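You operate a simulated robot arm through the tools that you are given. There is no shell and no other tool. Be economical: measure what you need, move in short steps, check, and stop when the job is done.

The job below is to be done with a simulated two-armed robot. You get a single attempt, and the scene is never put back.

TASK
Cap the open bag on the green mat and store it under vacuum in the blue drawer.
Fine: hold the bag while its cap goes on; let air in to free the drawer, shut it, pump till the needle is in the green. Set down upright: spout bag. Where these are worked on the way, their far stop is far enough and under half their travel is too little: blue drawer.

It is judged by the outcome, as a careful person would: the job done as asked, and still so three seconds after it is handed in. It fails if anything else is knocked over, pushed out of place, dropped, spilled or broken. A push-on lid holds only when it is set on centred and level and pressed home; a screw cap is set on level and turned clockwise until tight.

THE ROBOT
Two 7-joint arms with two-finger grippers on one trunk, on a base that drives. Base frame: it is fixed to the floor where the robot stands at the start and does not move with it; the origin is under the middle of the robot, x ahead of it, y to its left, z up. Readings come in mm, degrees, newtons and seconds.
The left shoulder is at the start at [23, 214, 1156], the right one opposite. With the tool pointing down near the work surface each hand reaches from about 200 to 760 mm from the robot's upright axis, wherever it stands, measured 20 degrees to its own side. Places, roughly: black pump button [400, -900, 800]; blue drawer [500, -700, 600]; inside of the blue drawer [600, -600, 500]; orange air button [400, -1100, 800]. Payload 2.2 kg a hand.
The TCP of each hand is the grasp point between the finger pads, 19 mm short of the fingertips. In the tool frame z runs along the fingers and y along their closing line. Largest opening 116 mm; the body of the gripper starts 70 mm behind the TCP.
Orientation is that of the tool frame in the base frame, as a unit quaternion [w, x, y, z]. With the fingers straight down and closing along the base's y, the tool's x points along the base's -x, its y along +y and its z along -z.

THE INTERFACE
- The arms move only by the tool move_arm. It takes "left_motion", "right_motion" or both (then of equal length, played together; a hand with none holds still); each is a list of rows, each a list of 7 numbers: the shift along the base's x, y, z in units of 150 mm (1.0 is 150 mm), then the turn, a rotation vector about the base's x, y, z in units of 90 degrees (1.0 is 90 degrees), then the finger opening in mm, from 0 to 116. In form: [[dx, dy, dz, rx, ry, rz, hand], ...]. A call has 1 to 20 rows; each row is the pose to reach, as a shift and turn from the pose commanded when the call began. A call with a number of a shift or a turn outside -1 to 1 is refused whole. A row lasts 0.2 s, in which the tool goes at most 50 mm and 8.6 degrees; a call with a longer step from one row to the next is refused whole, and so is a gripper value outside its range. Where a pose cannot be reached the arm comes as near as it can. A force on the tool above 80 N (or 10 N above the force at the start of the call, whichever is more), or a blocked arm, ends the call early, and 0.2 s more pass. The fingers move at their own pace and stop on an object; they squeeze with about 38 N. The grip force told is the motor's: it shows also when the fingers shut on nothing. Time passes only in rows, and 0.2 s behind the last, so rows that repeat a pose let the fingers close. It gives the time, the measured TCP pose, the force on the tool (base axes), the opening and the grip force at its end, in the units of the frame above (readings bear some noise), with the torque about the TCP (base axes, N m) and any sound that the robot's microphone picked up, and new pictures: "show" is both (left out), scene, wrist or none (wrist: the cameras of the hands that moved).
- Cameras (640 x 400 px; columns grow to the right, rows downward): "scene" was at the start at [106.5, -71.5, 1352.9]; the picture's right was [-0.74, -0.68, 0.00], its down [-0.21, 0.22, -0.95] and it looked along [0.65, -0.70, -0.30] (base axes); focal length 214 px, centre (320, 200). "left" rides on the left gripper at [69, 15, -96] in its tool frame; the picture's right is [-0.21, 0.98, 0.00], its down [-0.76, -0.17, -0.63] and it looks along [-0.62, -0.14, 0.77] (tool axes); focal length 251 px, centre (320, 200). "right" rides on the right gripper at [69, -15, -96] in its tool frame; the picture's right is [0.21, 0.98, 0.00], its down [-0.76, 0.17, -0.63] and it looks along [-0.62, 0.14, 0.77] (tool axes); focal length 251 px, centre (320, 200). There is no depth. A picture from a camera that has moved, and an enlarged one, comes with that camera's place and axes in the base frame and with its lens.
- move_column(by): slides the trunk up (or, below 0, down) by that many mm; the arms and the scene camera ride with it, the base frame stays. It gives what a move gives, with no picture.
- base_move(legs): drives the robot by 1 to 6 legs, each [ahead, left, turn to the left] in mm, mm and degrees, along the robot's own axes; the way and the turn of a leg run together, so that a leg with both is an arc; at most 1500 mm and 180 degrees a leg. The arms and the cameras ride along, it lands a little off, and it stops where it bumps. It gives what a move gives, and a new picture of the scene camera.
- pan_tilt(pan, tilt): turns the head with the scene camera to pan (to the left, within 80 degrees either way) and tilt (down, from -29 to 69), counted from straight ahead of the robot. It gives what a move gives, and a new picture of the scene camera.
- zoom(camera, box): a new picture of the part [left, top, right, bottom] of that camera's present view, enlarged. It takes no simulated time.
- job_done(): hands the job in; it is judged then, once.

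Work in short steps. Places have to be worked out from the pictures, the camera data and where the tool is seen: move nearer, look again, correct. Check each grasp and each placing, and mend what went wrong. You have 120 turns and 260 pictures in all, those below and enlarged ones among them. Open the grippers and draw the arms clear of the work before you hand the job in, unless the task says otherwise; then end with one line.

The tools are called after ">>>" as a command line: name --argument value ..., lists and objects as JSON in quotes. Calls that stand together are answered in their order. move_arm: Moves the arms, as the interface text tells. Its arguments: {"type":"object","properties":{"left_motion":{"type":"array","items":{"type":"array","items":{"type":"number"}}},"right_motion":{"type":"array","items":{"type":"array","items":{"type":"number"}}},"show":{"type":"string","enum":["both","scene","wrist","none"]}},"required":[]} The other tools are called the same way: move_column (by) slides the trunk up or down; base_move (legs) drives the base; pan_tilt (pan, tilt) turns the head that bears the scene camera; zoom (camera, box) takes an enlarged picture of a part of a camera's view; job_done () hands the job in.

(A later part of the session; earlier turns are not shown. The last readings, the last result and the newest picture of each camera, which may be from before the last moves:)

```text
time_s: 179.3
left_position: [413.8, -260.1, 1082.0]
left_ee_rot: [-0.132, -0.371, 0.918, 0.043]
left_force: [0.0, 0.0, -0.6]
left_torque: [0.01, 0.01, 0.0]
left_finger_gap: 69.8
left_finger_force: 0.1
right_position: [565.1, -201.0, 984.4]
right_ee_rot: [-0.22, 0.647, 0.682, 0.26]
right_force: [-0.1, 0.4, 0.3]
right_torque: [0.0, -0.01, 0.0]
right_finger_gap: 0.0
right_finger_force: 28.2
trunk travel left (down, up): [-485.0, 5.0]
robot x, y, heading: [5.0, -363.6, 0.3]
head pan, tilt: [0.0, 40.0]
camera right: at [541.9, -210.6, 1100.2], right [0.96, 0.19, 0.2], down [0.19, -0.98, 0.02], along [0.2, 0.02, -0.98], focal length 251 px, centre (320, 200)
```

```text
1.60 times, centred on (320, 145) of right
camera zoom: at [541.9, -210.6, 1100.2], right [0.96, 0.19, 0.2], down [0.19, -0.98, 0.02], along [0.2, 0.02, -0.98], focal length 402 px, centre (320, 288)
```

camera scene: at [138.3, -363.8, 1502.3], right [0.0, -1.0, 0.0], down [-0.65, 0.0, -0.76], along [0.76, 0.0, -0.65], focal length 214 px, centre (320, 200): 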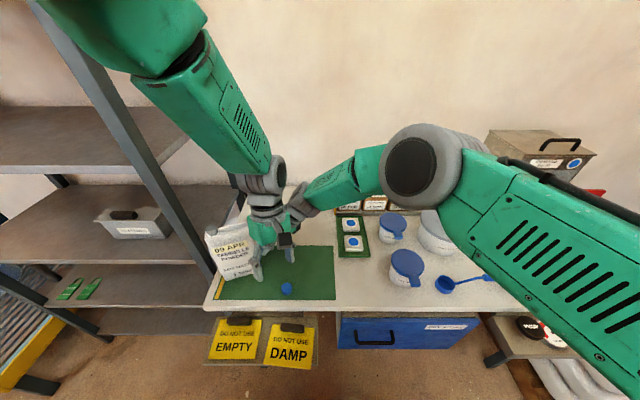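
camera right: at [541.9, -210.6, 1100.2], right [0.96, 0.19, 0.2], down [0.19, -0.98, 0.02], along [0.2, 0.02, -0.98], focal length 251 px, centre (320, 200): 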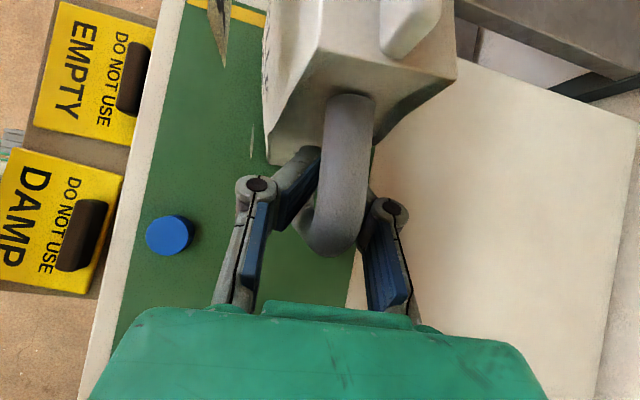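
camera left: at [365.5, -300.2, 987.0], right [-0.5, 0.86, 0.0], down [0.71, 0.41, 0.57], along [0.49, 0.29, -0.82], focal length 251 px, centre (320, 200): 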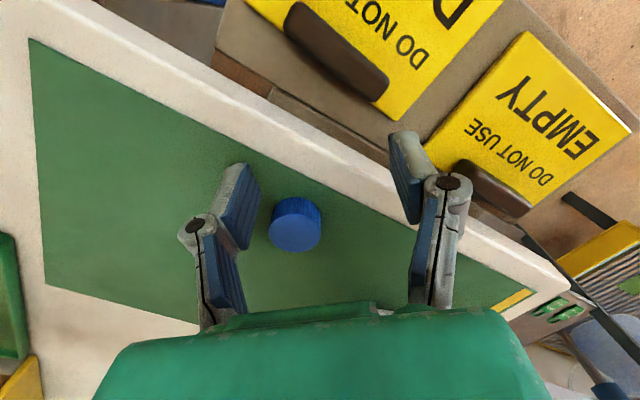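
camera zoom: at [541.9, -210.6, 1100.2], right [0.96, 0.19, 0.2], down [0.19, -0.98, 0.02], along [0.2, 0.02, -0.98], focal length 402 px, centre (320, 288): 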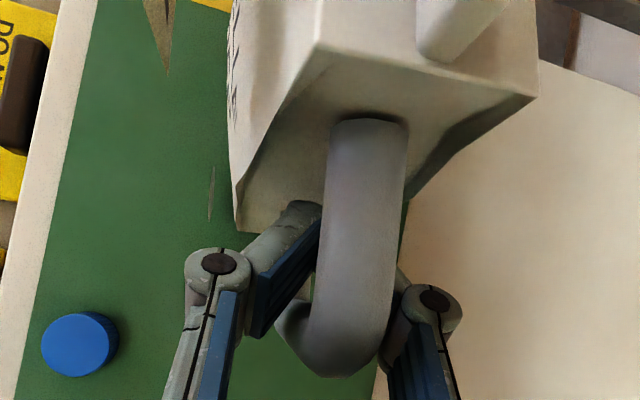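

Fingers shut on nothing: the bar sits behind the pads. I open wide, back off 18 mm along the tool axis and look again.

>>> move_arm --right_motion '[[0, 0, 0, 0, 0, 0, 30], [0, 0, 0, 0, 0, 0, 60], [0, 0, 0, 0, 0, 0, 90], [0, 0, 0, 0, 0, 0, 90], [0, 0, 0, 0, 0, 0, 90], [0, 0, 0, 0, 0, 0, 90], [0, -0.015, 0.015, 0, 0, 0, 90], [0, -0.03, 0.035, 0, 0, 0, 90], [0, -0.05, 0.06, 0, 0, 0, 90], [0, -0.065, 0.08, 0, 0, 0, 90], [0, -0.08, 0.095, 0, 0, 0, 90], [0, -0.08, 0.095, 0, 0, 0, 90], [0, -0.08, 0.095, 0, 0, 0, 90], [0, -0.08, 0.095, 0, 0, 0, 90]]' --show "wrist"

>>> zoom --camera "right" --box '[180, 20, 460, 270]'

>>> zoom --camera "left" --box '[220, 180, 420, 320]'

```text
time_s: 182.3
left_position: [413.1, -261.0, 1081.9]
left_ee_rot: [-0.131, -0.371, 0.918, 0.043]
left_force: [-0.9, 0.9, -0.4]
left_torque: [0.01, 0.0, 0.03]
left_finger_gap: 70.2
left_finger_force: 0.2
right_position: [564.9, -212.8, 997.9]
right_ee_rot: [-0.221, 0.647, 0.682, 0.259]
right_force: [-0.4, -0.3, 0.2]
right_torque: [-0.02, 0.02, -0.01]
right_finger_gap: 90.2
right_finger_force: 0.0
trunk travel left (down, up): [-485.0, 5.0]
robot x, y, heading: [5.9, -363.6, 0.3]
head pan, tilt: [0.0, 40.0]
camera right: at [541.8, -222.9, 1114.3], right [0.96, 0.19, 0.2], down [0.19, -0.98, 0.02], along [0.2, 0.02, -0.98], focal length 251 px, centre (320, 200)
```

right: 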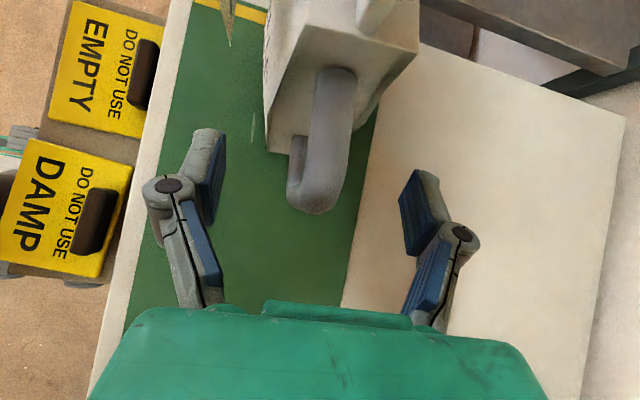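

```text
1.60 times, centred on (320, 145) of right
camera zoom: at [541.8, -222.9, 1114.3], right [0.96, 0.19, 0.2], down [0.19, -0.98, 0.02], along [0.2, 0.02, -0.98], focal length 402 px, centre (320, 288)
```

zoom: 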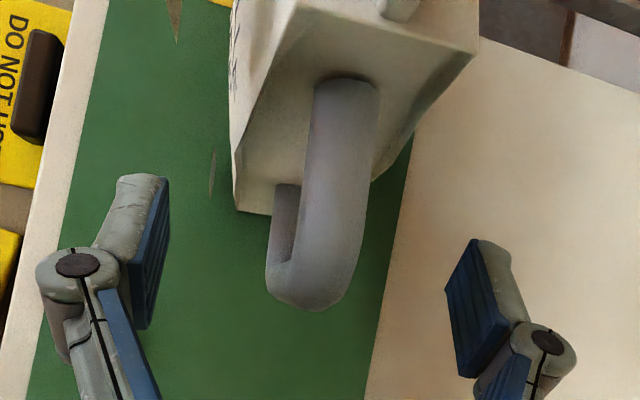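

```text
2.86 times, centred on (320, 250) of left
camera zoom: at [382.0, -296.1, 1193.0], right [-0.51, 0.85, 0.13], down [0.81, 0.42, 0.42], along [0.31, 0.32, -0.9], focal length 718 px, centre (320, 57)
```

zoom: 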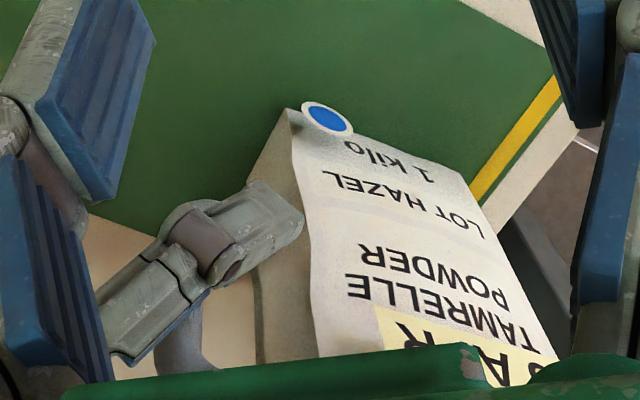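

Now the bar's middle projects right on the grasp point (within 3 mm). I close here.

>>> move_arm --right_motion '[[0, 0, 0, 0, 0, 0, 90], [-0.01, 0, 0, 0, 0, 0, 90], [-0.018, 0, 0, 0, 0, 0, 90], [-0.018, 0, 0, 0, 0, 0, 75], [-0.018, 0, 0, 0, 0, 0, 60], [-0.018, 0, 0, 0, 0, 0, 45], [-0.018, 0, 0, 0, 0, 0, 35], [-0.018, 0, 0, 0, 0, 0, 25], [-0.018, 0, 0, 0, 0, 0, 15], [-0.018, 0, 0, 0, 0, 0, 5], [-0.018, 0, 0, 0, 0, 0, 0], [-0.018, 0, 0, 0, 0, 0, 0], [-0.018, 0, 0, 0, 0, 0, 0], [-0.018, 0, 0, 0, 0, 0, 0]]' --show "wrist"

>>> zoom --camera "right" --box '[180, 20, 460, 270]'

```text
time_s: 185.3
left_position: [414.5, -260.2, 1083.4]
left_ee_rot: [-0.132, -0.371, 0.918, 0.043]
left_force: [0.5, 0.4, -0.4]
left_torque: [-0.01, 0.04, -0.01]
left_finger_gap: 70.1
left_finger_force: 0.0
right_position: [562.0, -212.5, 997.1]
right_ee_rot: [-0.22, 0.647, 0.683, 0.259]
right_force: [0.1, -1.0, -0.9]
right_torque: [-0.01, 0.0, 0.01]
right_finger_gap: 0.1
right_finger_force: 28.6
trunk travel left (down, up): [-485.0, 5.0]
robot x, y, heading: [12.1, -363.9, 0.1]
head pan, tilt: [0.0, 40.0]
camera right: at [539.3, -222.8, 1114.1], right [0.96, 0.19, 0.2], down [0.19, -0.98, 0.02], along [0.2, 0.02, -0.98], focal length 251 px, centre (320, 200)
```

right: 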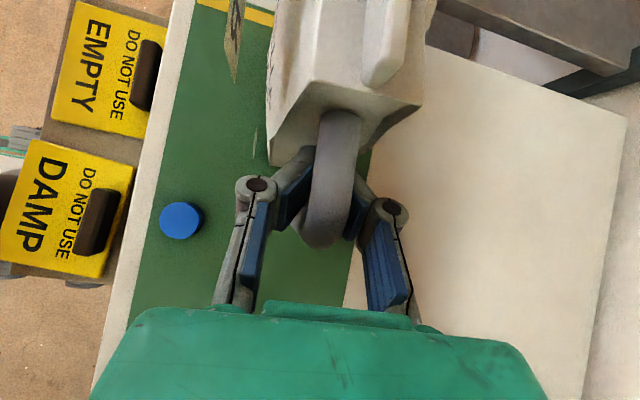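

```text
1.60 times, centred on (320, 145) of right
camera zoom: at [539.3, -222.8, 1114.1], right [0.96, 0.19, 0.2], down [0.19, -0.98, 0.02], along [0.2, 0.02, -0.98], focal length 402 px, centre (320, 288)
```

zoom: 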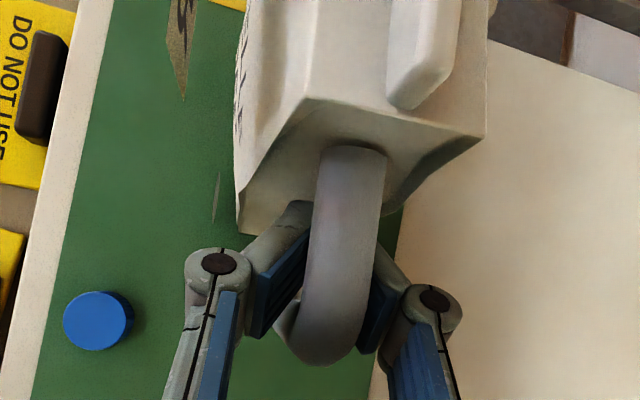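

The bar slips behind the converging tips, so the closed fingers cage it like a ring. That is a sound hold on the handle. I lower 12 mm along the bar and gently draw the bag 55 mm right, away from the rack.

>>> move_arm --right_motion '[[0, 0, 0, 0, 0, 0, 0], [0, 0, -0.03, 0, 0, 0, 0], [0, 0, -0.06, 0, 0, 0, 0], [0, 0, -0.08, 0, 0, 0, 0], [0, -0.02, -0.08, 0, 0, 0, 0], [0, -0.05, -0.08, 0, 0, 0, 0], [0, -0.08, -0.08, 0, 0, 0, 0], [0, -0.11, -0.08, 0, 0, 0, 0], [0, -0.14, -0.08, 0, 0, 0, 0], [0, -0.17, -0.08, 0, 0, 0, 0], [0, -0.2, -0.08, 0, 0, 0, 0], [0, -0.24, -0.08, 0, 0, 0, 0], [0, -0.28, -0.08, 0, 0, 0, 0], [0, -0.32, -0.08, 0, 0, 0, 0], [0, -0.35, -0.08, 0, 0, 0, 0], [0, -0.37, -0.08, 0, 0, 0, 0], [0, -0.37, -0.08, 0, 0, 0, 0], [0, -0.37, -0.08, 0, 0, 0, 0], [0, -0.37, -0.08, 0, 0, 0, 0], [0, -0.37, -0.08, 0, 0, 0, 0]]' --show "both"

>>> zoom --camera "scene" --box '[180, 170, 360, 310]'

```text
time_s: 189.5
left_position: [412.0, -262.6, 1082.6]
left_ee_rot: [-0.132, -0.372, 0.918, 0.042]
left_force: [-1.2, -0.4, 0.0]
left_torque: [0.0, -0.03, -0.03]
left_finger_gap: 70.1
left_finger_force: 0.1
right_position: [562.7, -269.1, 986.2]
right_ee_rot: [-0.221, 0.647, 0.683, 0.258]
right_force: [0.3, 0.1, -0.7]
right_torque: [-0.02, 0.0, -0.03]
right_finger_gap: 5.9
right_finger_force: 28.5
trunk travel left (down, up): [-485.0, 5.0]
robot x, y, heading: [6.7, -364.3, 0.1]
head pan, tilt: [0.0, 40.0]
camera scene: at [138.2, -364.5, 1502.3], right [0.0, -1.0, 0.0], down [-0.65, 0.0, -0.76], along [0.76, 0.0, -0.65], focal length 214 px, centre (320, 200)
camera right: at [539.2, -278.8, 1102.3], right [0.96, 0.19, 0.2], down [0.19, -0.98, 0.02], along [0.2, 0.02, -0.98], focal length 251 px, centre (320, 200)
```

scene: 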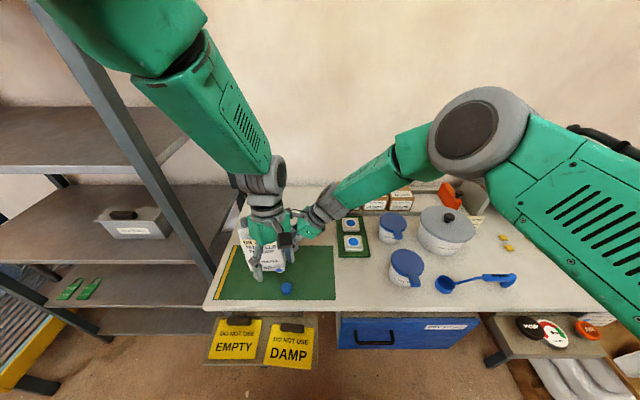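
right: 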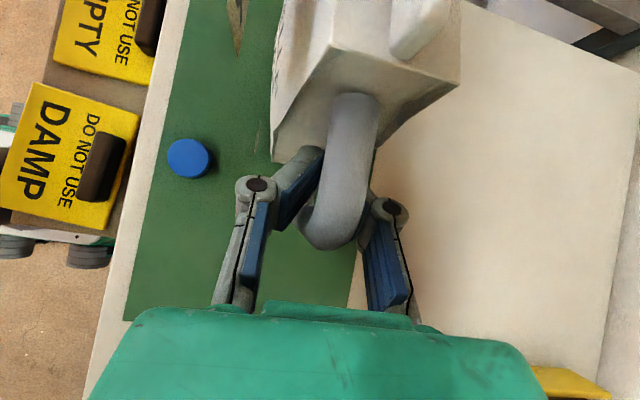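

```text
2.86 times, centred on (270, 240) of scene
camera zoom: at [138.2, -364.5, 1502.3], right [0.0, -1.0, 0.0], down [-0.65, 0.0, -0.76], along [0.76, 0.0, -0.65], focal length 613 px, centre (463, 86)
```

zoom: 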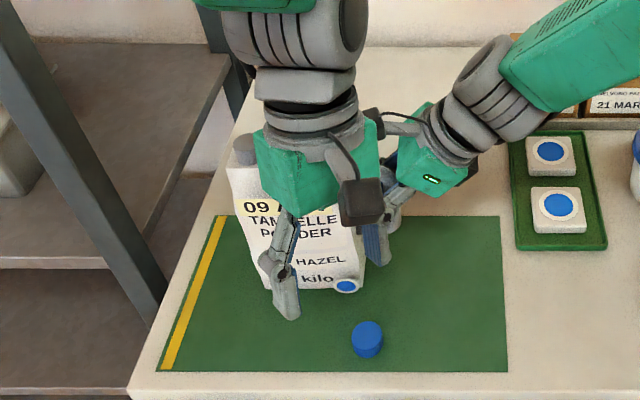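

The drag works (bag upright, grip holding). I draw it another 45 mm, then open, and back the hand out along its axis.

>>> move_arm --right_motion '[[0, 0, 0, 0, 0, 0, 0], [0, -0.03, 0, 0, 0, 0, 0], [0, -0.06, 0, 0, 0, 0, 0], [0, -0.1, 0, 0, 0, 0, 0], [0, -0.14, 0, 0, 0, 0, 0], [0, -0.18, 0, 0, 0, 0, 0], [0, -0.22, 0, 0, 0, 0, 0], [0, -0.26, 0, 0, 0, 0, 0], [0, -0.29, 0, 0, 0, 0, 0], [0, -0.3, 0, 0, 0, 0, 0], [0, -0.3, 0, 0, 0, 0, 0], [0, -0.3, 0, 0, 0, 0, 30], [0, -0.3, 0, 0, 0, 0, 60], [0, -0.3, 0, 0, 0, 0, 90], [0, -0.3, 0, 0, 0, 0, 90], [0, -0.32, 0.02, 0, 0, 0, 90], [0, -0.4, 0.12, 0, 0, 0, 90], [0, -0.52, 0.26, 0, 0, 0, 90], [0, -0.66, 0.44, 0, 0, 0, 90], [0, -0.74, 0.54, 0, 0, 0, 90]]' --show "wrist"

```text
time_s: 193.7
left_position: [414.9, -262.4, 1082.9]
left_ee_rot: [-0.13, -0.372, 0.918, 0.043]
left_force: [0.3, -0.2, -0.1]
left_torque: [-0.01, 0.01, 0.01]
left_finger_gap: 69.9
left_finger_force: 0.2
right_position: [561.0, -382.4, 1067.0]
right_ee_rot: [-0.221, 0.647, 0.683, 0.26]
right_force: [-0.4, -0.7, 0.2]
right_torque: [-0.02, 0.03, -0.01]
right_finger_gap: 90.0
right_finger_force: 0.1
trunk travel left (down, up): [-485.0, 5.0]
robot x, y, heading: [9.3, -362.8, -0.0]
head pan, tilt: [0.0, 40.0]
camera right: at [538.5, -391.8, 1183.7], right [0.96, 0.19, 0.2], down [0.19, -0.98, 0.01], along [0.2, 0.03, -0.98], focal length 251 px, centre (320, 200)
```

right: 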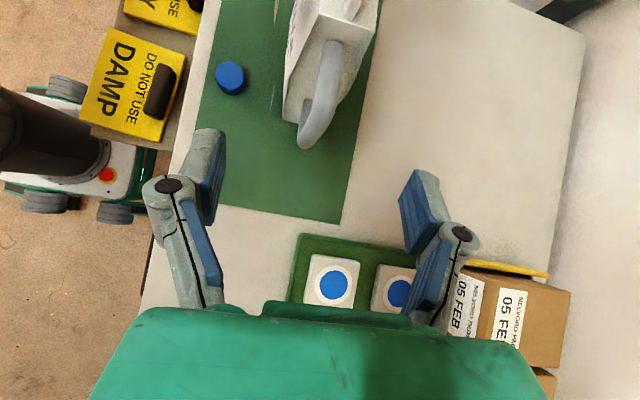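

Handle now at about (562,-324), spout thus near (557,-195). I drive back 110 mm so that the left arm works more stretched, and settle.

>>> base_move --legs '[[-110, 0, 0]]'

>>> move_arm --left_motion '[[0, 0, 0, 0, 0, 0, 70], [0, 0, 0, 0, 0, 0, 70], [0, 0, 0, 0, 0, 0, 70], [0, 0, 0, 0, 0, 0, 70], [0.05, 0, 0, 0, 0, 0.05, 70], [0.12, 0, 0, 0, 0, 0.1, 70], [0.22, 0, 0, 0, 0, 0.16, 70], [0.33, 0, 0, 0, 0, 0.22, 70], [0.45, 0, 0, 0, 0, 0.28, 70], [0.57, 0, 0, 0, 0, 0.34, 70], [0.69, 0, 0, 0, 0, 0.4, 70], [0.8, 0, 0, 0, 0, 0.46, 70], [0.9, 0, 0, 0, 0, 0.52, 70], [0.97, 0, 0, 0, 0, 0.58, 70], [1, 0, 0, 0, 0, 0.62, 70], [1, 0, 0, 0, 0, 0.62, 70], [1, 0, 0, 0, 0, 0.62, 70], [1, 0, 0, 0, 0, 0.62, 70]]' --show "both"

```text
time_s: 194.9
left_position: [303.7, -262.2, 1079.7]
left_ee_rot: [-0.134, -0.372, 0.917, 0.046]
left_force: [-0.9, -0.2, -1.1]
left_torque: [-0.05, 0.0, -0.01]
left_finger_gap: 70.0
left_finger_force: 0.0
right_position: [453.1, -380.3, 1067.0]
right_ee_rot: [-0.221, 0.647, 0.682, 0.258]
right_force: [-0.3, 0.5, -0.4]
right_torque: [-0.01, -0.01, 0.04]
right_finger_gap: 90.0
right_finger_force: 0.0
trunk travel left (down, up): [-485.0, 5.0]
robot x, y, heading: [-105.4, -361.4, 0.2]
head pan, tilt: [0.0, 40.0]
camera scene: at [31.8, -365.6, 1501.9], right [0.0, -1.0, 0.0], down [-0.65, 0.0, -0.76], along [0.76, 0.0, -0.65], focal length 214 px, centre (320, 200)
```

scene: 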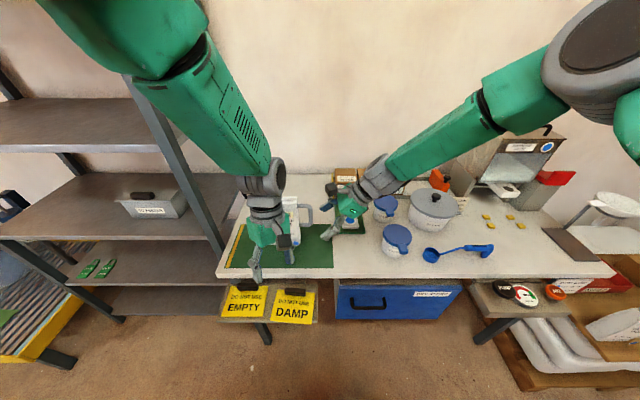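

```text
time_s: 198.7
left_position: [448.5, -261.0, 1081.8]
left_ee_rot: [0.137, 0.759, -0.636, 0.022]
left_force: [0.5, 0.1, 0.4]
left_torque: [-0.02, 0.0, 0.03]
left_finger_gap: 69.9
left_finger_force: 0.1
right_position: [447.9, -380.4, 1068.5]
right_ee_rot: [-0.219, 0.647, 0.682, 0.261]
right_force: [0.4, 0.2, -0.2]
right_torque: [-0.02, -0.04, 0.0]
right_finger_gap: 90.1
right_finger_force: 0.0
trunk travel left (down, up): [-485.0, 5.0]
robot x, y, heading: [-104.5, -363.5, -0.0]
head pan, tilt: [0.0, 40.0]
camera scene: at [29.6, -365.8, 1502.2], right [0.0, -1.0, 0.0], down [-0.65, 0.0, -0.76], along [0.76, 0.0, -0.65], focal length 214 px, centre (320, 200)
camera left: at [460.2, -307.4, 1191.1], right [-0.99, 0.06, 0.13], down [0.11, 0.9, 0.42], along [-0.09, 0.43, -0.9], focal length 251 px, centre (320, 200)
```

scene: 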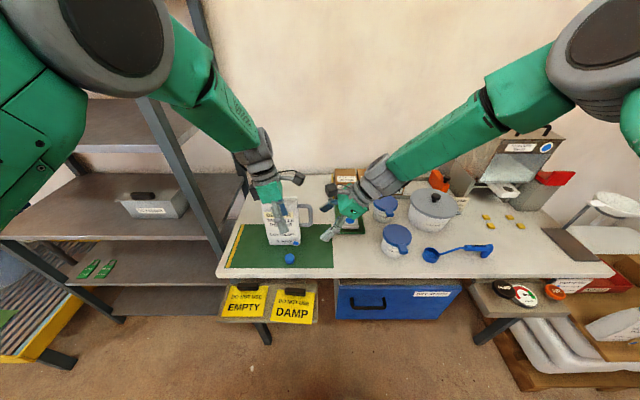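
left: 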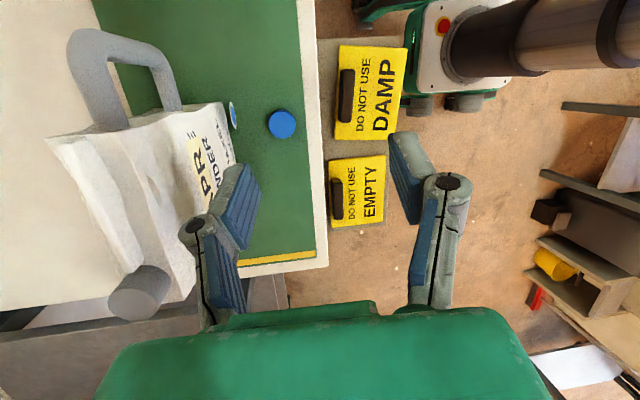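

Smooth now. Cap refined to (469,-262) from two views; I level the left tool and descend above the cap to z≈932.

>>> move_arm --left_motion '[[0, 0, 0, 0.01, -0.01, 0, 70], [0.01, 0, -0.02, 0.04, -0.02, 0, 70], [0.03, 0, -0.06, 0.07, -0.04, 0, 70], [0.05, 0, -0.12, 0.1, -0.06, 0, 70], [0.07, -0.002, -0.2, 0.13, -0.08, 0, 70], [0.09, -0.004, -0.3, 0.152, -0.09, 0, 70], [0.11, -0.006, -0.4, 0.152, -0.09, 0, 70], [0.13, -0.007, -0.5, 0.152, -0.09, 0, 70], [0.137, -0.007, -0.6, 0.152, -0.09, 0, 70], [0.137, -0.007, -0.7, 0.152, -0.09, 0, 70], [0.137, -0.007, -0.8, 0.152, -0.09, 0, 70], [0.137, -0.007, -0.9, 0.152, -0.09, 0, 70], [0.137, -0.007, -0.97, 0.152, -0.09, 0, 70], [0.137, -0.007, -1, 0.152, -0.09, 0, 70], [0.137, -0.007, -1, 0.152, -0.09, 0, 70], [0.137, -0.007, -1, 0.152, -0.09, 0, 70], [0.137, -0.007, -1, 0.152, -0.09, 0, 70]]' --show "wrist"

```text
time_s: 202.3
left_position: [470.2, -262.7, 931.7]
left_ee_rot: [0.0, 0.767, -0.642, -0.001]
left_force: [-0.5, -0.1, 0.3]
left_torque: [0.01, -0.01, 0.03]
left_finger_gap: 69.6
left_finger_force: 0.0
right_position: [448.3, -382.9, 1070.1]
right_ee_rot: [-0.219, 0.647, 0.682, 0.26]
right_force: [0.2, -0.3, 0.8]
right_torque: [0.03, 0.0, -0.03]
right_finger_gap: 89.9
right_finger_force: 0.0
trunk travel left (down, up): [-485.0, 5.0]
robot x, y, heading: [-106.8, -365.8, 0.6]
head pan, tilt: [0.0, 40.0]
camera left: at [466.5, -333.0, 1027.9], right [-1.0, 0.04, 0.0], down [0.03, 0.77, 0.63], along [0.02, 0.63, -0.77], focal length 251 px, centre (320, 200)
```

left: 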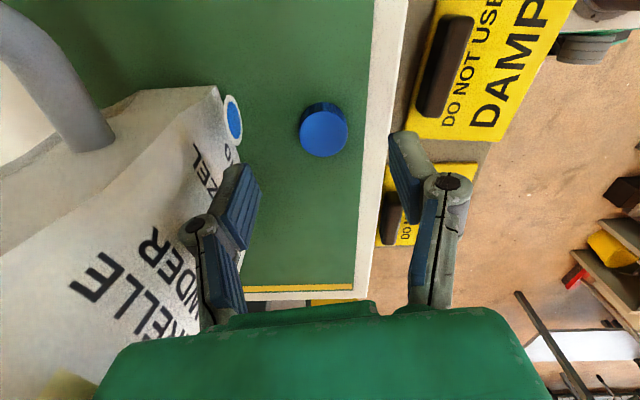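

Level and centred (cap at (466,-262)). I narrow the fingers to 50 mm, go down to z≈881, close and lift in the same call.

>>> move_arm --left_motion '[[0, 0, 0, 0, 0, 0, 50], [-0.01, 0, -0.03, 0, 0, 0, 50], [-0.02, 0, -0.08, 0, 0, 0, 50], [-0.028, 0, -0.14, 0, 0, 0, 50], [-0.028, 0, -0.2, 0, 0, 0, 50], [-0.028, 0, -0.26, 0, 0, 0, 50], [-0.028, 0, -0.3, 0, 0, 0, 50], [-0.028, 0, -0.33, 0, 0, 0, 50], [-0.028, 0, -0.34, 0, 0, 0, 50], [-0.028, 0, -0.34, 0, 0, 0, 50], [-0.028, 0, -0.34, 0, 0, 0, 50], [-0.028, 0, -0.34, 0, 0, 0, 42], [-0.028, 0, -0.34, 0, 0, 0, 34], [-0.028, 0, -0.34, 0, 0, 0, 26], [-0.028, 0, -0.34, 0, 0, 0, 20], [-0.028, 0, -0.34, 0, 0, 0, 15], [-0.028, 0, -0.34, 0, 0, 0, 15]]' --show "wrist"

```text
time_s: 205.9
left_position: [465.9, -261.8, 881.8]
left_ee_rot: [-0.001, 0.766, -0.643, -0.002]
left_force: [-0.4, -0.7, 0.7]
left_torque: [-0.02, 0.0, 0.03]
left_finger_gap: 30.8
left_finger_force: 37.7
right_position: [448.2, -382.4, 1070.9]
right_ee_rot: [-0.219, 0.647, 0.682, 0.261]
right_force: [0.7, 0.0, -0.2]
right_torque: [0.0, 0.0, -0.02]
right_finger_gap: 90.0
right_finger_force: 0.1
trunk travel left (down, up): [-485.0, 5.0]
robot x, y, heading: [-101.0, -365.5, 0.2]
head pan, tilt: [0.0, 40.0]
camera left: at [461.6, -333.5, 977.2], right [-1.0, 0.04, 0.0], down [0.03, 0.77, 0.63], along [0.02, 0.63, -0.77], focal length 251 px, centre (320, 200)
```

left: 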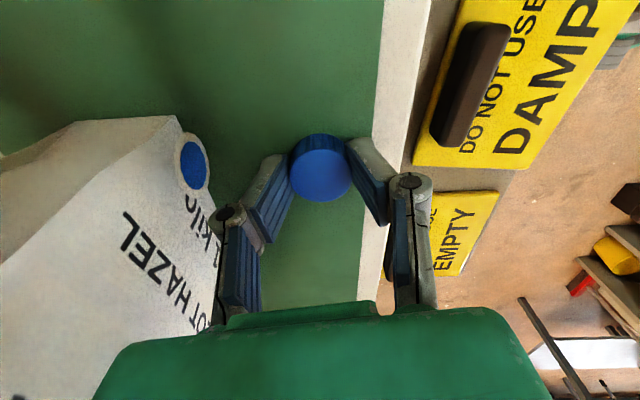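

Cap gripped centrally (30.8 mm). I lift it straight up smoothly.

>>> move_arm --left_motion '[[0, 0, 0, 0, 0, 0, 15], [0, 0, 0.03, 0, 0, 0, 15], [0, 0, 0.08, 0, 0, 0, 15], [0, 0, 0.15, 0, 0, 0, 15], [0, 0, 0.23, 0, 0, 0, 15], [0, 0, 0.32, 0, 0, 0, 15], [0, 0, 0.41, 0, 0, 0, 15], [0, 0, 0.5, 0, 0, 0, 15], [0, 0, 0.6, 0, 0, 0, 15], [0, 0, 0.7, 0, 0, 0, 15], [0, 0, 0.8, 0, 0, 0, 15], [0, 0, 0.88, 0, 0, 0, 15], [0, 0, 0.95, 0, 0, 0, 15], [0, 0, 1, 0, 0, 0, 15], [0, 0, 1, 0, 0, 0, 15], [0, 0, 1, 0, 0, 0, 15], [0, 0, 1, 0, 0, 0, 15]]' --show "none"

>>> move_arm --left_motion '[[0, 0, 0, 0, 0, 0, 15], [0, 0, 0.03, 0, 0, 0, 15], [0, 0, 0.08, 0, 0, 0, 15], [0, 0, 0.15, 0, 0, 0, 15], [0, 0, 0.23, 0, 0, 0, 15], [0, 0, 0.32, 0, 0, 0, 15], [0, 0, 0.41, 0, 0, 0, 15], [0, 0, 0.5, 0, 0, 0, 15], [0, 0, 0.59, 0, 0, 0, 15], [0, 0, 0.66, 0, 0, 0, 15], [0, 0, 0.7, 0, 0, 0, 15], [0, 0, 0.72, 0, 0, 0, 15], [0, 0, 0.72, 0, 0, 0, 15], [0, 0, 0.72, 0, 0, 0, 15], [0, 0, 0.72, 0, 0, 0, 15]]' --show "both"

```text
time_s: 209.5
left_position: [466.8, -259.8, 1029.6]
left_ee_rot: [0.001, 0.767, -0.642, -0.001]
left_force: [-0.5, 0.3, -0.6]
left_torque: [0.02, 0.0, 0.03]
left_finger_gap: 30.2
left_finger_force: 37.6
right_position: [446.8, -381.5, 1069.7]
right_ee_rot: [-0.219, 0.647, 0.682, 0.261]
right_force: [-0.4, 0.4, 0.2]
right_torque: [-0.02, 0.02, 0.0]
right_finger_gap: 90.0
right_finger_force: 0.1
trunk travel left (down, up): [-485.0, 5.0]
robot x, y, heading: [-105.2, -365.3, -0.1]
head pan, tilt: [0.0, 40.0]
```

```text
time_s: 212.7
left_position: [466.7, -246.6, 1127.7]
left_ee_rot: [0.017, 0.777, -0.629, -0.007]
left_force: [-0.7, 0.0, -0.8]
left_torque: [0.01, 0.01, -0.03]
left_finger_gap: 30.3
left_finger_force: 38.4
right_position: [448.0, -381.3, 1069.5]
right_ee_rot: [-0.218, 0.647, 0.683, 0.261]
right_force: [-0.2, 1.0, -0.1]
right_torque: [0.0, 0.05, 0.01]
right_finger_gap: 90.0
right_finger_force: 0.0
trunk travel left (down, up): [-485.0, 5.0]
robot x, y, heading: [-103.1, -366.7, -0.0]
head pan, tilt: [0.0, 40.0]
camera scene: at [29.4, -366.1, 1502.2], right [0.0, -1.0, 0.0], down [-0.65, 0.0, -0.76], along [0.76, 0.0, -0.65], focal length 214 px, centre (320, 200)
camera left: at [467.4, -316.3, 1225.0], right [-1.0, 0.01, 0.03], down [0.02, 0.79, 0.62], along [-0.02, 0.62, -0.79], focal length 251 px, centre (320, 200)
```

scene: 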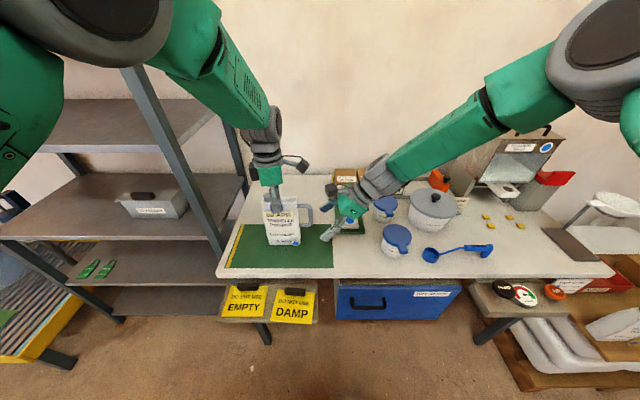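
left: 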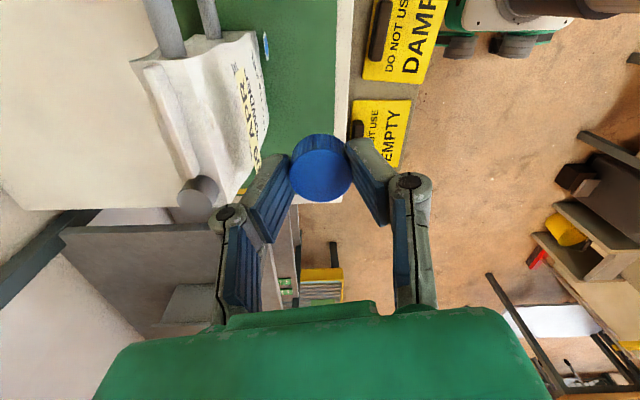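

Spout seen at (553,-210,1074). Now the right hand goes back to the handle: first in line with it, with a picture.

>>> move_arm --right_motion '[[0, 0, 0, 0, 0, 0, 90], [0.02, 0, 0, 0, 0, 0, 90], [0.06, -0.01, 0.01, 0, 0, 0, 90], [0.12, -0.02, 0.02, 0, 0, 0, 90], [0.19, -0.03, 0.03, 0, 0, 0, 90], [0.27, -0.04, 0.04, 0, 0, 0, 90], [0.35, -0.05, 0.05, 0, 0, 0, 90], [0.43, -0.06, 0.05, 0, 0, 0, 90], [0.51, -0.06, 0.05, 0, 0, 0, 90], [0.58, -0.06, 0.05, 0, 0, 0, 90], [0.65, -0.06, 0.05, 0, 0, 0, 90], [0.7, -0.06, 0.05, 0, 0, 0, 90], [0.74, -0.06, 0.05, 0, 0, 0, 90], [0.75, -0.06, 0.05, 0, 0, 0, 90], [0.75, -0.06, 0.05, 0, 0, 0, 90], [0.75, -0.06, 0.05, 0, 0, 0, 90], [0.75, -0.06, 0.05, 0, 0, 0, 90]]' --show "wrist"

```text
time_s: 216.3
left_position: [470.3, -249.2, 1138.1]
left_ee_rot: [0.014, 0.776, -0.63, 0.005]
left_force: [0.6, -0.4, -0.2]
left_torque: [-0.03, 0.01, 0.03]
left_finger_gap: 30.2
left_finger_force: 38.1
right_position: [560.9, -389.7, 1078.7]
right_ee_rot: [-0.219, 0.646, 0.683, 0.26]
right_force: [0.3, -0.4, 0.3]
right_torque: [-0.01, -0.04, -0.01]
right_finger_gap: 89.8
right_finger_force: 0.0
trunk travel left (down, up): [-485.0, 5.0]
robot x, y, heading: [-103.6, -365.0, 0.1]
head pan, tilt: [0.0, 40.0]
camera right: at [537.1, -400.3, 1193.0], right [0.96, 0.19, 0.21], down [0.19, -0.98, 0.02], along [0.21, 0.02, -0.98], focal length 251 px, centre (320, 200)
```

right: 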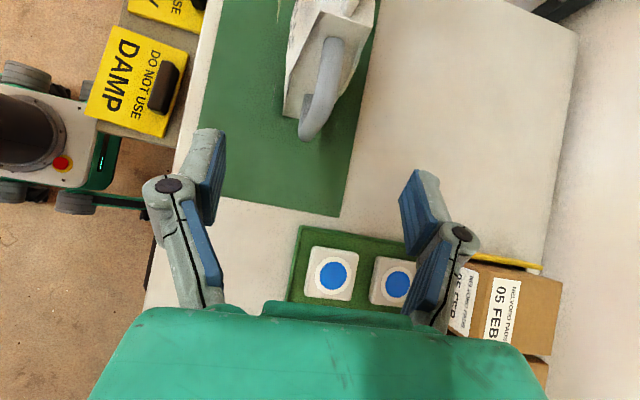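

Handle bar at (564,-329). I go in so that the bar ends just behind the grasp point, and close to cage it.

>>> move_arm --right_motion '[[0, 0, 0, 0, 0, 0, 90], [0, 0.02, -0.02, 0, 0, 0, 90], [0.002, 0.05, -0.06, 0, 0, 0, 90], [0.004, 0.09, -0.11, 0, 0, 0, 90], [0.006, 0.14, -0.17, 0, 0, 0, 90], [0.008, 0.19, -0.24, 0, 0, 0, 90], [0.01, 0.25, -0.31, 0, 0, 0, 90], [0.012, 0.31, -0.39, 0, 0, 0, 90], [0.015, 0.37, -0.47, 0, 0, 0, 90], [0.018, 0.42, -0.54, 0, 0, 0, 90], [0.02, 0.46, -0.6, 0, 0, 0, 90], [0.02, 0.477, -0.631, 0, 0, 0, 90], [0.02, 0.477, -0.631, 0, 0, 0, 90], [0.02, 0.477, -0.631, 0, 0, 0, 70], [0.02, 0.477, -0.631, 0, 0, 0, 50], [0.02, 0.477, -0.631, 0, 0, 0, 30], [0.02, 0.477, -0.631, 0, 0, 0, 15], [0.02, 0.477, -0.631, 0, 0, 0, 0], [0.02, 0.477, -0.631, 0, 0, 0, 0], [0.02, 0.477, -0.631, 0, 0, 0, 0]]' --show "both"

```text
time_s: 220.5
left_position: [470.7, -248.5, 1140.2]
left_ee_rot: [0.014, 0.777, -0.629, 0.006]
left_force: [-0.1, 0.1, -0.7]
left_torque: [-0.02, 0.01, 0.02]
left_finger_gap: 30.3
left_finger_force: 37.6
right_position: [565.6, -317.5, 981.9]
right_ee_rot: [-0.22, 0.647, 0.683, 0.26]
right_force: [-0.5, -0.1, 0.4]
right_torque: [-0.01, 0.01, 0.01]
right_finger_gap: 0.2
right_finger_force: 28.4
trunk travel left (down, up): [-485.0, 5.0]
robot x, y, heading: [-108.2, -366.1, 0.3]
head pan, tilt: [0.0, 40.0]
camera scene: at [29.9, -365.1, 1502.2], right [0.0, -1.0, 0.0], down [-0.65, 0.0, -0.76], along [0.76, 0.0, -0.65], focal length 214 px, centre (320, 200)
camera right: at [541.5, -327.6, 1097.6], right [0.96, 0.19, 0.21], down [0.19, -0.98, 0.02], along [0.21, 0.02, -0.98], focal length 251 px, centre (320, 200)
```

scene: 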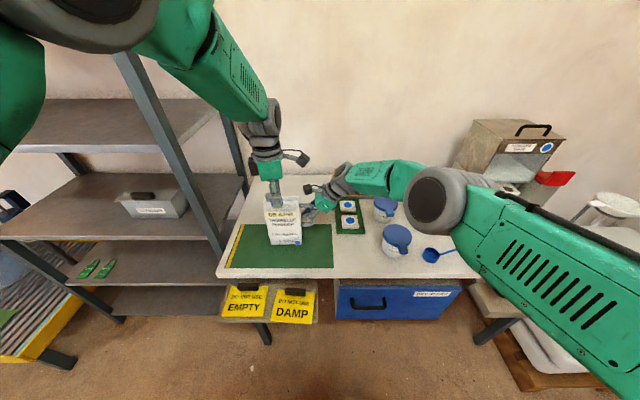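
right: 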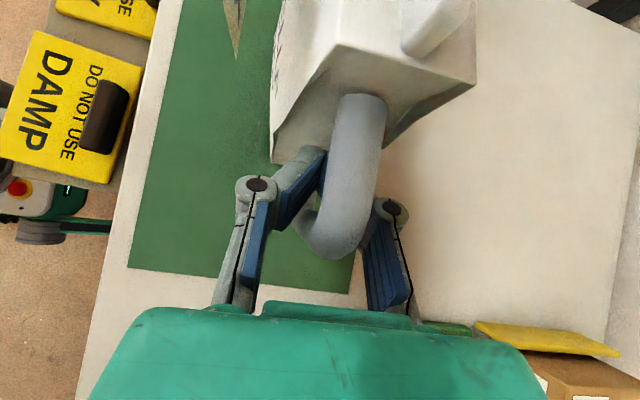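

Handle caged. I move the cap over the spout at safe height and level the tool.

>>> move_arm --left_motion '[[0, 0, 0, 0, 0, 0, 15], [0.01, 0.005, 0, 0.01, -0.005, 0, 15], [0.04, 0.02, 0, 0.019, -0.005, 0, 15], [0.08, 0.04, 0, 0.019, -0.005, 0, 15], [0.13, 0.065, 0, 0.019, -0.005, 0, 15], [0.19, 0.09, 0, 0.019, -0.005, 0, 15], [0.25, 0.12, 0, 0.019, -0.005, 0, 15], [0.31, 0.15, 0, 0.019, -0.005, 0, 15], [0.37, 0.18, 0, 0.019, -0.005, 0, 15], [0.43, 0.205, 0, 0.019, -0.005, 0, 15], [0.48, 0.23, 0, 0.019, -0.005, 0, 15], [0.52, 0.245, 0, 0.019, -0.005, 0, 15], [0.545, 0.255, 0, 0.019, -0.005, 0, 15], [0.55, 0.257, 0, 0.019, -0.005, 0, 15], [0.55, 0.257, 0, 0.019, -0.005, 0, 15], [0.55, 0.257, 0, 0.019, -0.005, 0, 15], [0.55, 0.257, 0, 0.019, -0.005, 0, 15]]' --show "wrist"

>>> zoom --camera "scene" --box '[230, 130, 350, 220]'

>>> zoom --camera "left" --box '[220, 90, 420, 215]'

>>> zoom --camera "right" --box '[0, 0, 640, 400]'

```text
time_s: 224.1
left_position: [548.7, -223.1, 1137.1]
left_ee_rot: [-0.014, 0.766, -0.643, -0.008]
left_force: [-0.9, -0.2, 0.7]
left_torque: [-0.01, -0.02, 0.0]
left_finger_gap: 30.9
left_finger_force: 38.5
right_position: [565.5, -316.3, 981.8]
right_ee_rot: [-0.22, 0.647, 0.682, 0.261]
right_force: [0.1, -1.0, 0.0]
right_torque: [-0.01, 0.01, 0.02]
right_finger_gap: 0.0
right_finger_force: 28.4
trunk travel left (down, up): [-485.0, 5.0]
robot x, y, heading: [-100.7, -364.2, 0.1]
head pan, tilt: [0.0, 40.0]
camera left: at [544.0, -297.0, 1232.6], right [-1.0, 0.04, 0.0], down [0.03, 0.75, 0.66], along [0.03, 0.66, -0.75], focal length 251 px, centre (320, 200)
```

left: 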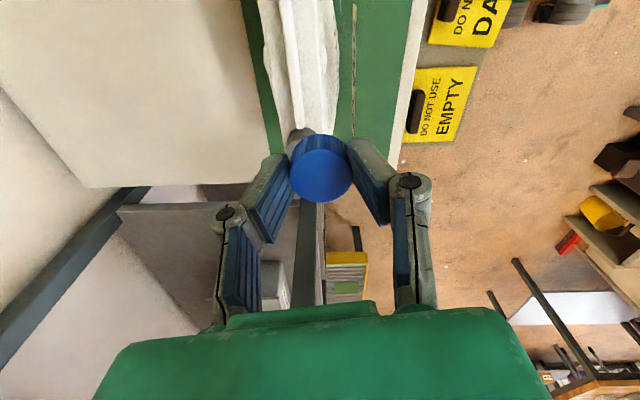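

```text
4.44 times, centred on (290, 175) of scene
camera zoom: at [30.4, -365.0, 1502.1], right [0.0, -1.0, 0.0], down [-0.65, 0.0, -0.76], along [0.76, 0.0, -0.65], focal length 953 px, centre (453, 311)
```

zoom: 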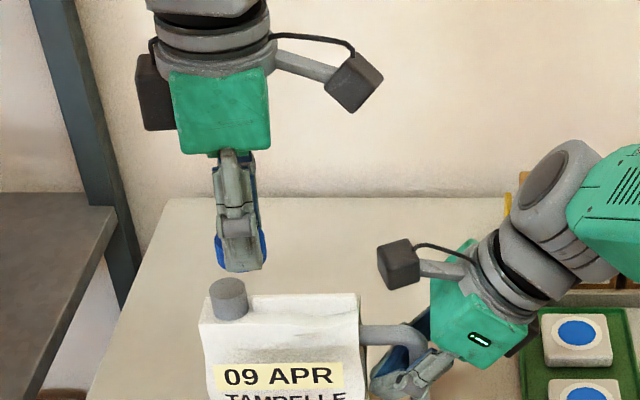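

```text
3.20 times, centred on (320, 152) of left
camera zoom: at [544.0, -297.0, 1232.6], right [-1.0, 0.04, 0.0], down [0.03, 0.75, 0.66], along [0.03, 0.66, -0.75], focal length 805 px, centre (320, 352)
```

zoom: 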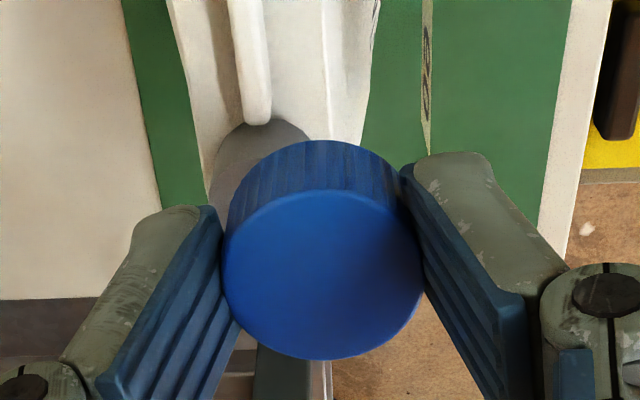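

```text
1.00 times, centred on (320, 200) of right (not enlarged: the box is as wide or as high as the picture)
camera zoom: at [541.7, -327.4, 1097.6], right [0.96, 0.19, 0.21], down [0.19, -0.98, 0.02], along [0.21, 0.02, -0.98], focal length 251 px, centre (320, 200)
```

zoom: 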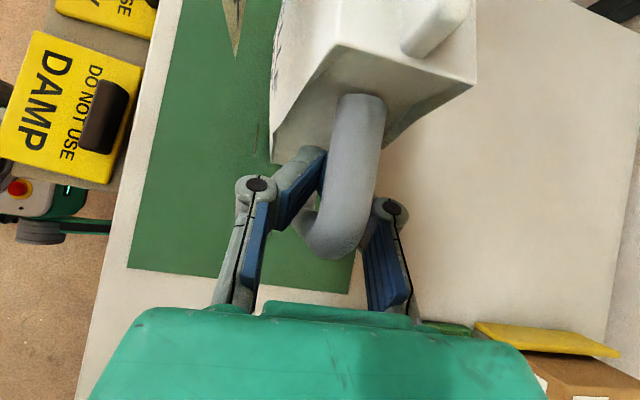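

Triangulating both views gives spout top (563,-205,1064). I move over it, level, and pre-rotate the cap hand counter-clockwise by 45° for a long clockwise stroke.

>>> move_arm --left_motion '[[0, 0, 0, 0, 0, 0, 15], [0.01, 0.015, 0, -0.01, 0.002, 0.04, 15], [0.03, 0.04, 0, -0.02, 0.004, 0.09, 15], [0.05, 0.065, 0, -0.02, 0.004, 0.15, 15], [0.07, 0.09, 0, -0.02, 0.004, 0.21, 15], [0.085, 0.11, -0.02, -0.02, 0.004, 0.27, 15], [0.095, 0.122, -0.04, -0.02, 0.004, 0.33, 15], [0.095, 0.127, -0.06, -0.02, 0.004, 0.39, 15], [0.095, 0.127, -0.08, -0.02, 0.004, 0.44, 15], [0.095, 0.127, -0.08, -0.02, 0.004, 0.48, 15], [0.095, 0.127, -0.08, -0.02, 0.004, 0.5, 15], [0.095, 0.127, -0.08, -0.02, 0.004, 0.5, 15], [0.095, 0.127, -0.08, -0.02, 0.004, 0.5, 15], [0.095, 0.127, -0.08, -0.02, 0.004, 0.5, 15]]' --show "wrist"

>>> zoom --camera "scene" --box '[240, 140, 320, 200]'

>>> zoom --camera "left" --box '[220, 90, 420, 215]'

```text
time_s: 227.1
left_position: [562.8, -204.3, 1126.3]
left_ee_rot: [0.004, 0.954, -0.3, -0.004]
left_force: [0.3, 0.7, 0.7]
left_torque: [0.0, -0.04, 0.02]
left_finger_gap: 30.5
left_finger_force: 38.4
right_position: [564.8, -317.5, 981.6]
right_ee_rot: [-0.219, 0.647, 0.683, 0.26]
right_force: [-0.1, 0.3, 0.5]
right_torque: [0.02, -0.02, 0.0]
right_finger_gap: 0.0
right_finger_force: 28.4
trunk travel left (down, up): [-485.0, 5.0]
robot x, y, heading: [-100.8, -363.5, 0.3]
head pan, tilt: [0.0, 40.0]
camera left: at [610.9, -255.6, 1222.6], right [-0.74, -0.68, 0.01], down [-0.52, 0.57, 0.64], along [-0.44, 0.46, -0.77], focal length 251 px, centre (320, 200)
```

left: 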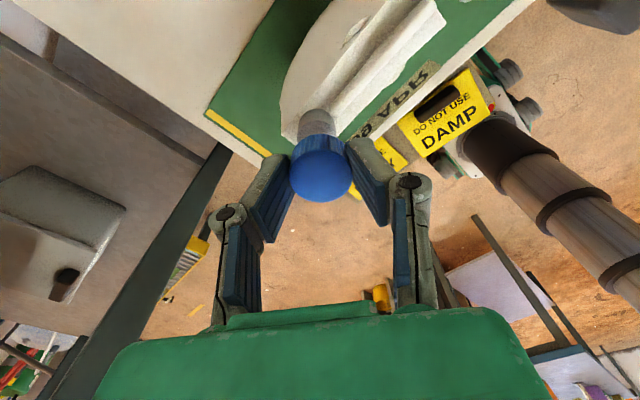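

```text
6.67 times, centred on (280, 170) of scene
camera zoom: at [30.6, -364.9, 1502.1], right [0.0, -1.0, 0.0], down [-0.65, 0.0, -0.76], along [0.76, 0.0, -0.65], focal length 1430 px, centre (587, 400)
```

zoom: 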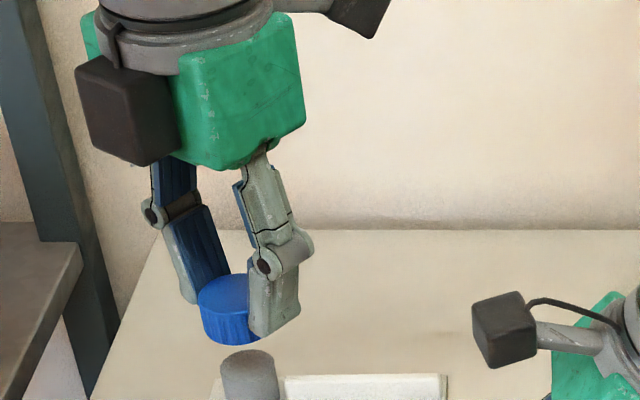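

```text
3.20 times, centred on (320, 152) of left
camera zoom: at [610.9, -255.6, 1222.6], right [-0.74, -0.68, 0.01], down [-0.52, 0.57, 0.64], along [-0.44, 0.46, -0.77], focal length 805 px, centre (320, 352)
```

zoom: 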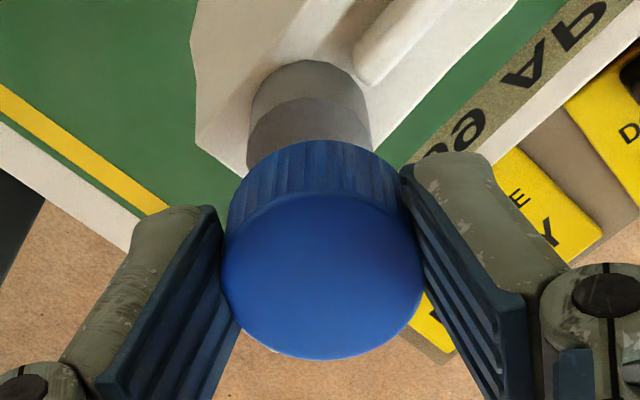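

Well aligned within a few mm. I lower to just above the spout and compare again.

>>> move_arm --left_motion '[[0, 0, 0, 0, 0, 0, 15], [0, 0.003, -0.02, 0, 0, 0, 15], [-0.003, 0.006, -0.05, 0, 0, 0, 15], [-0.003, 0.009, -0.08, 0, 0, 0, 15], [-0.003, 0.009, -0.11, 0, 0, 0, 15], [-0.003, 0.009, -0.13, 0, 0, 0, 15], [-0.003, 0.009, -0.14, 0, 0, 0, 15], [-0.003, 0.009, -0.14, 0, 0, 0, 15], [-0.003, 0.009, -0.14, 0, 0, 0, 15], [-0.003, 0.009, -0.14, 0, 0, 0, 15]]' --show "none"

>>> zoom --camera "scene" --box '[256, 152, 304, 188]'

>>> zoom --camera "left" --box '[250, 95, 390, 195]'

>>> zoom --camera "right" --box '[240, 0, 640, 250]'

```text
time_s: 229.3
left_position: [561.6, -202.0, 1105.2]
left_ee_rot: [0.004, 0.954, -0.3, -0.005]
left_force: [-0.6, -0.4, 0.9]
left_torque: [0.01, 0.02, -0.02]
left_finger_gap: 30.6
left_finger_force: 38.3
right_position: [565.7, -317.5, 982.0]
right_ee_rot: [-0.22, 0.646, 0.683, 0.259]
right_force: [0.5, 0.3, -0.2]
right_torque: [0.03, -0.01, 0.02]
right_finger_gap: 0.1
right_finger_force: 27.9
trunk travel left (down, up): [-485.0, 5.0]
robot x, y, heading: [-106.2, -365.1, -0.2]
head pan, tilt: [0.0, 40.0]
```

```text
11.11 times, centred on (280, 170) of scene
camera zoom: at [30.6, -364.9, 1502.1], right [0.0, -1.0, 0.0], down [-0.65, 0.0, -0.76], along [0.76, 0.0, -0.65], focal length 2383 px, centre (764, 533)
```

zoom: 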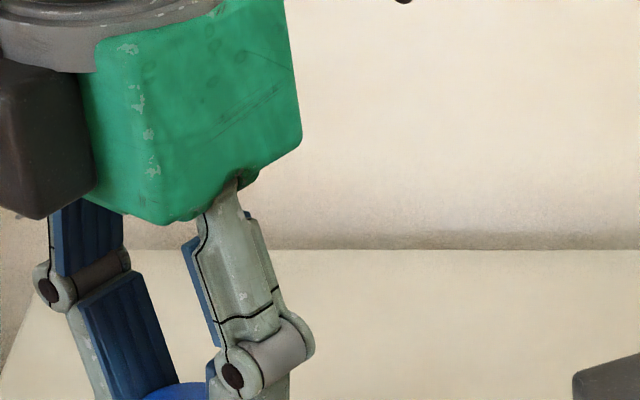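

```text
4.00 times, centred on (320, 145) of left
camera zoom: at [610.6, -254.4, 1201.9], right [-0.74, -0.68, 0.01], down [-0.52, 0.57, 0.64], along [-0.44, 0.46, -0.77], focal length 1006 px, centre (320, 420)
```

zoom: 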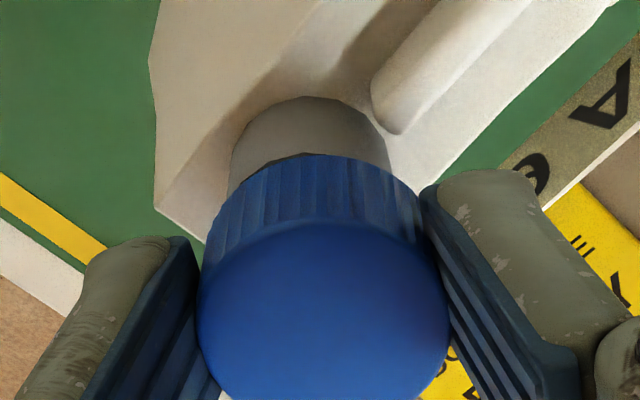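

```text
1.60 times, centred on (440, 125) of right
camera zoom: at [541.7, -327.3, 1097.5], right [0.96, 0.19, 0.21], down [0.19, -0.98, 0.02], along [0.21, 0.02, -0.98], focal length 402 px, centre (128, 320)
```

zoom: 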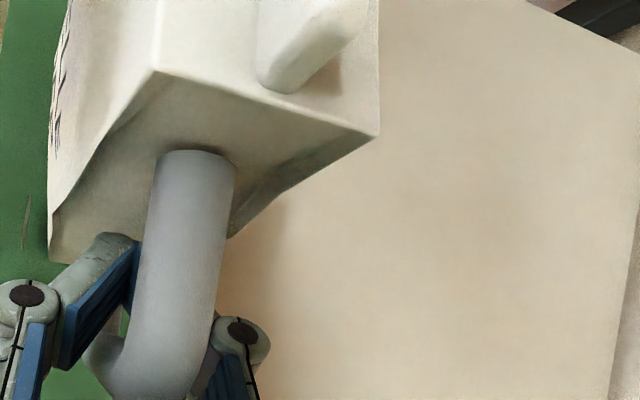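

I need the scene view a bit lower.

>>> zoom --camera "scene" --box '[248, 165, 312, 205]'

```text
10.00 times, centred on (280, 185) of scene
camera zoom: at [30.6, -364.9, 1502.1], right [0.0, -1.0, 0.0], down [-0.65, 0.0, -0.76], along [0.76, 0.0, -0.65], focal length 2145 px, centre (720, 350)
```

zoom: 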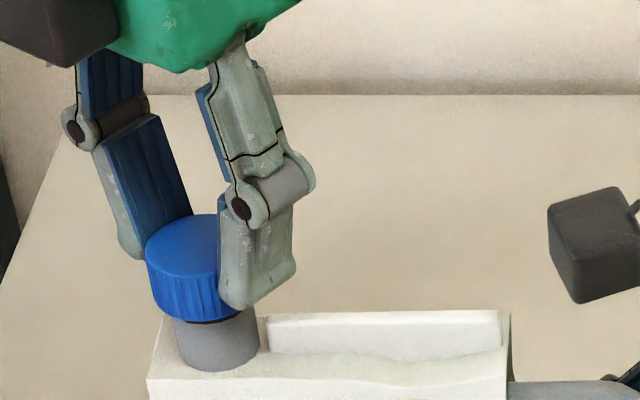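

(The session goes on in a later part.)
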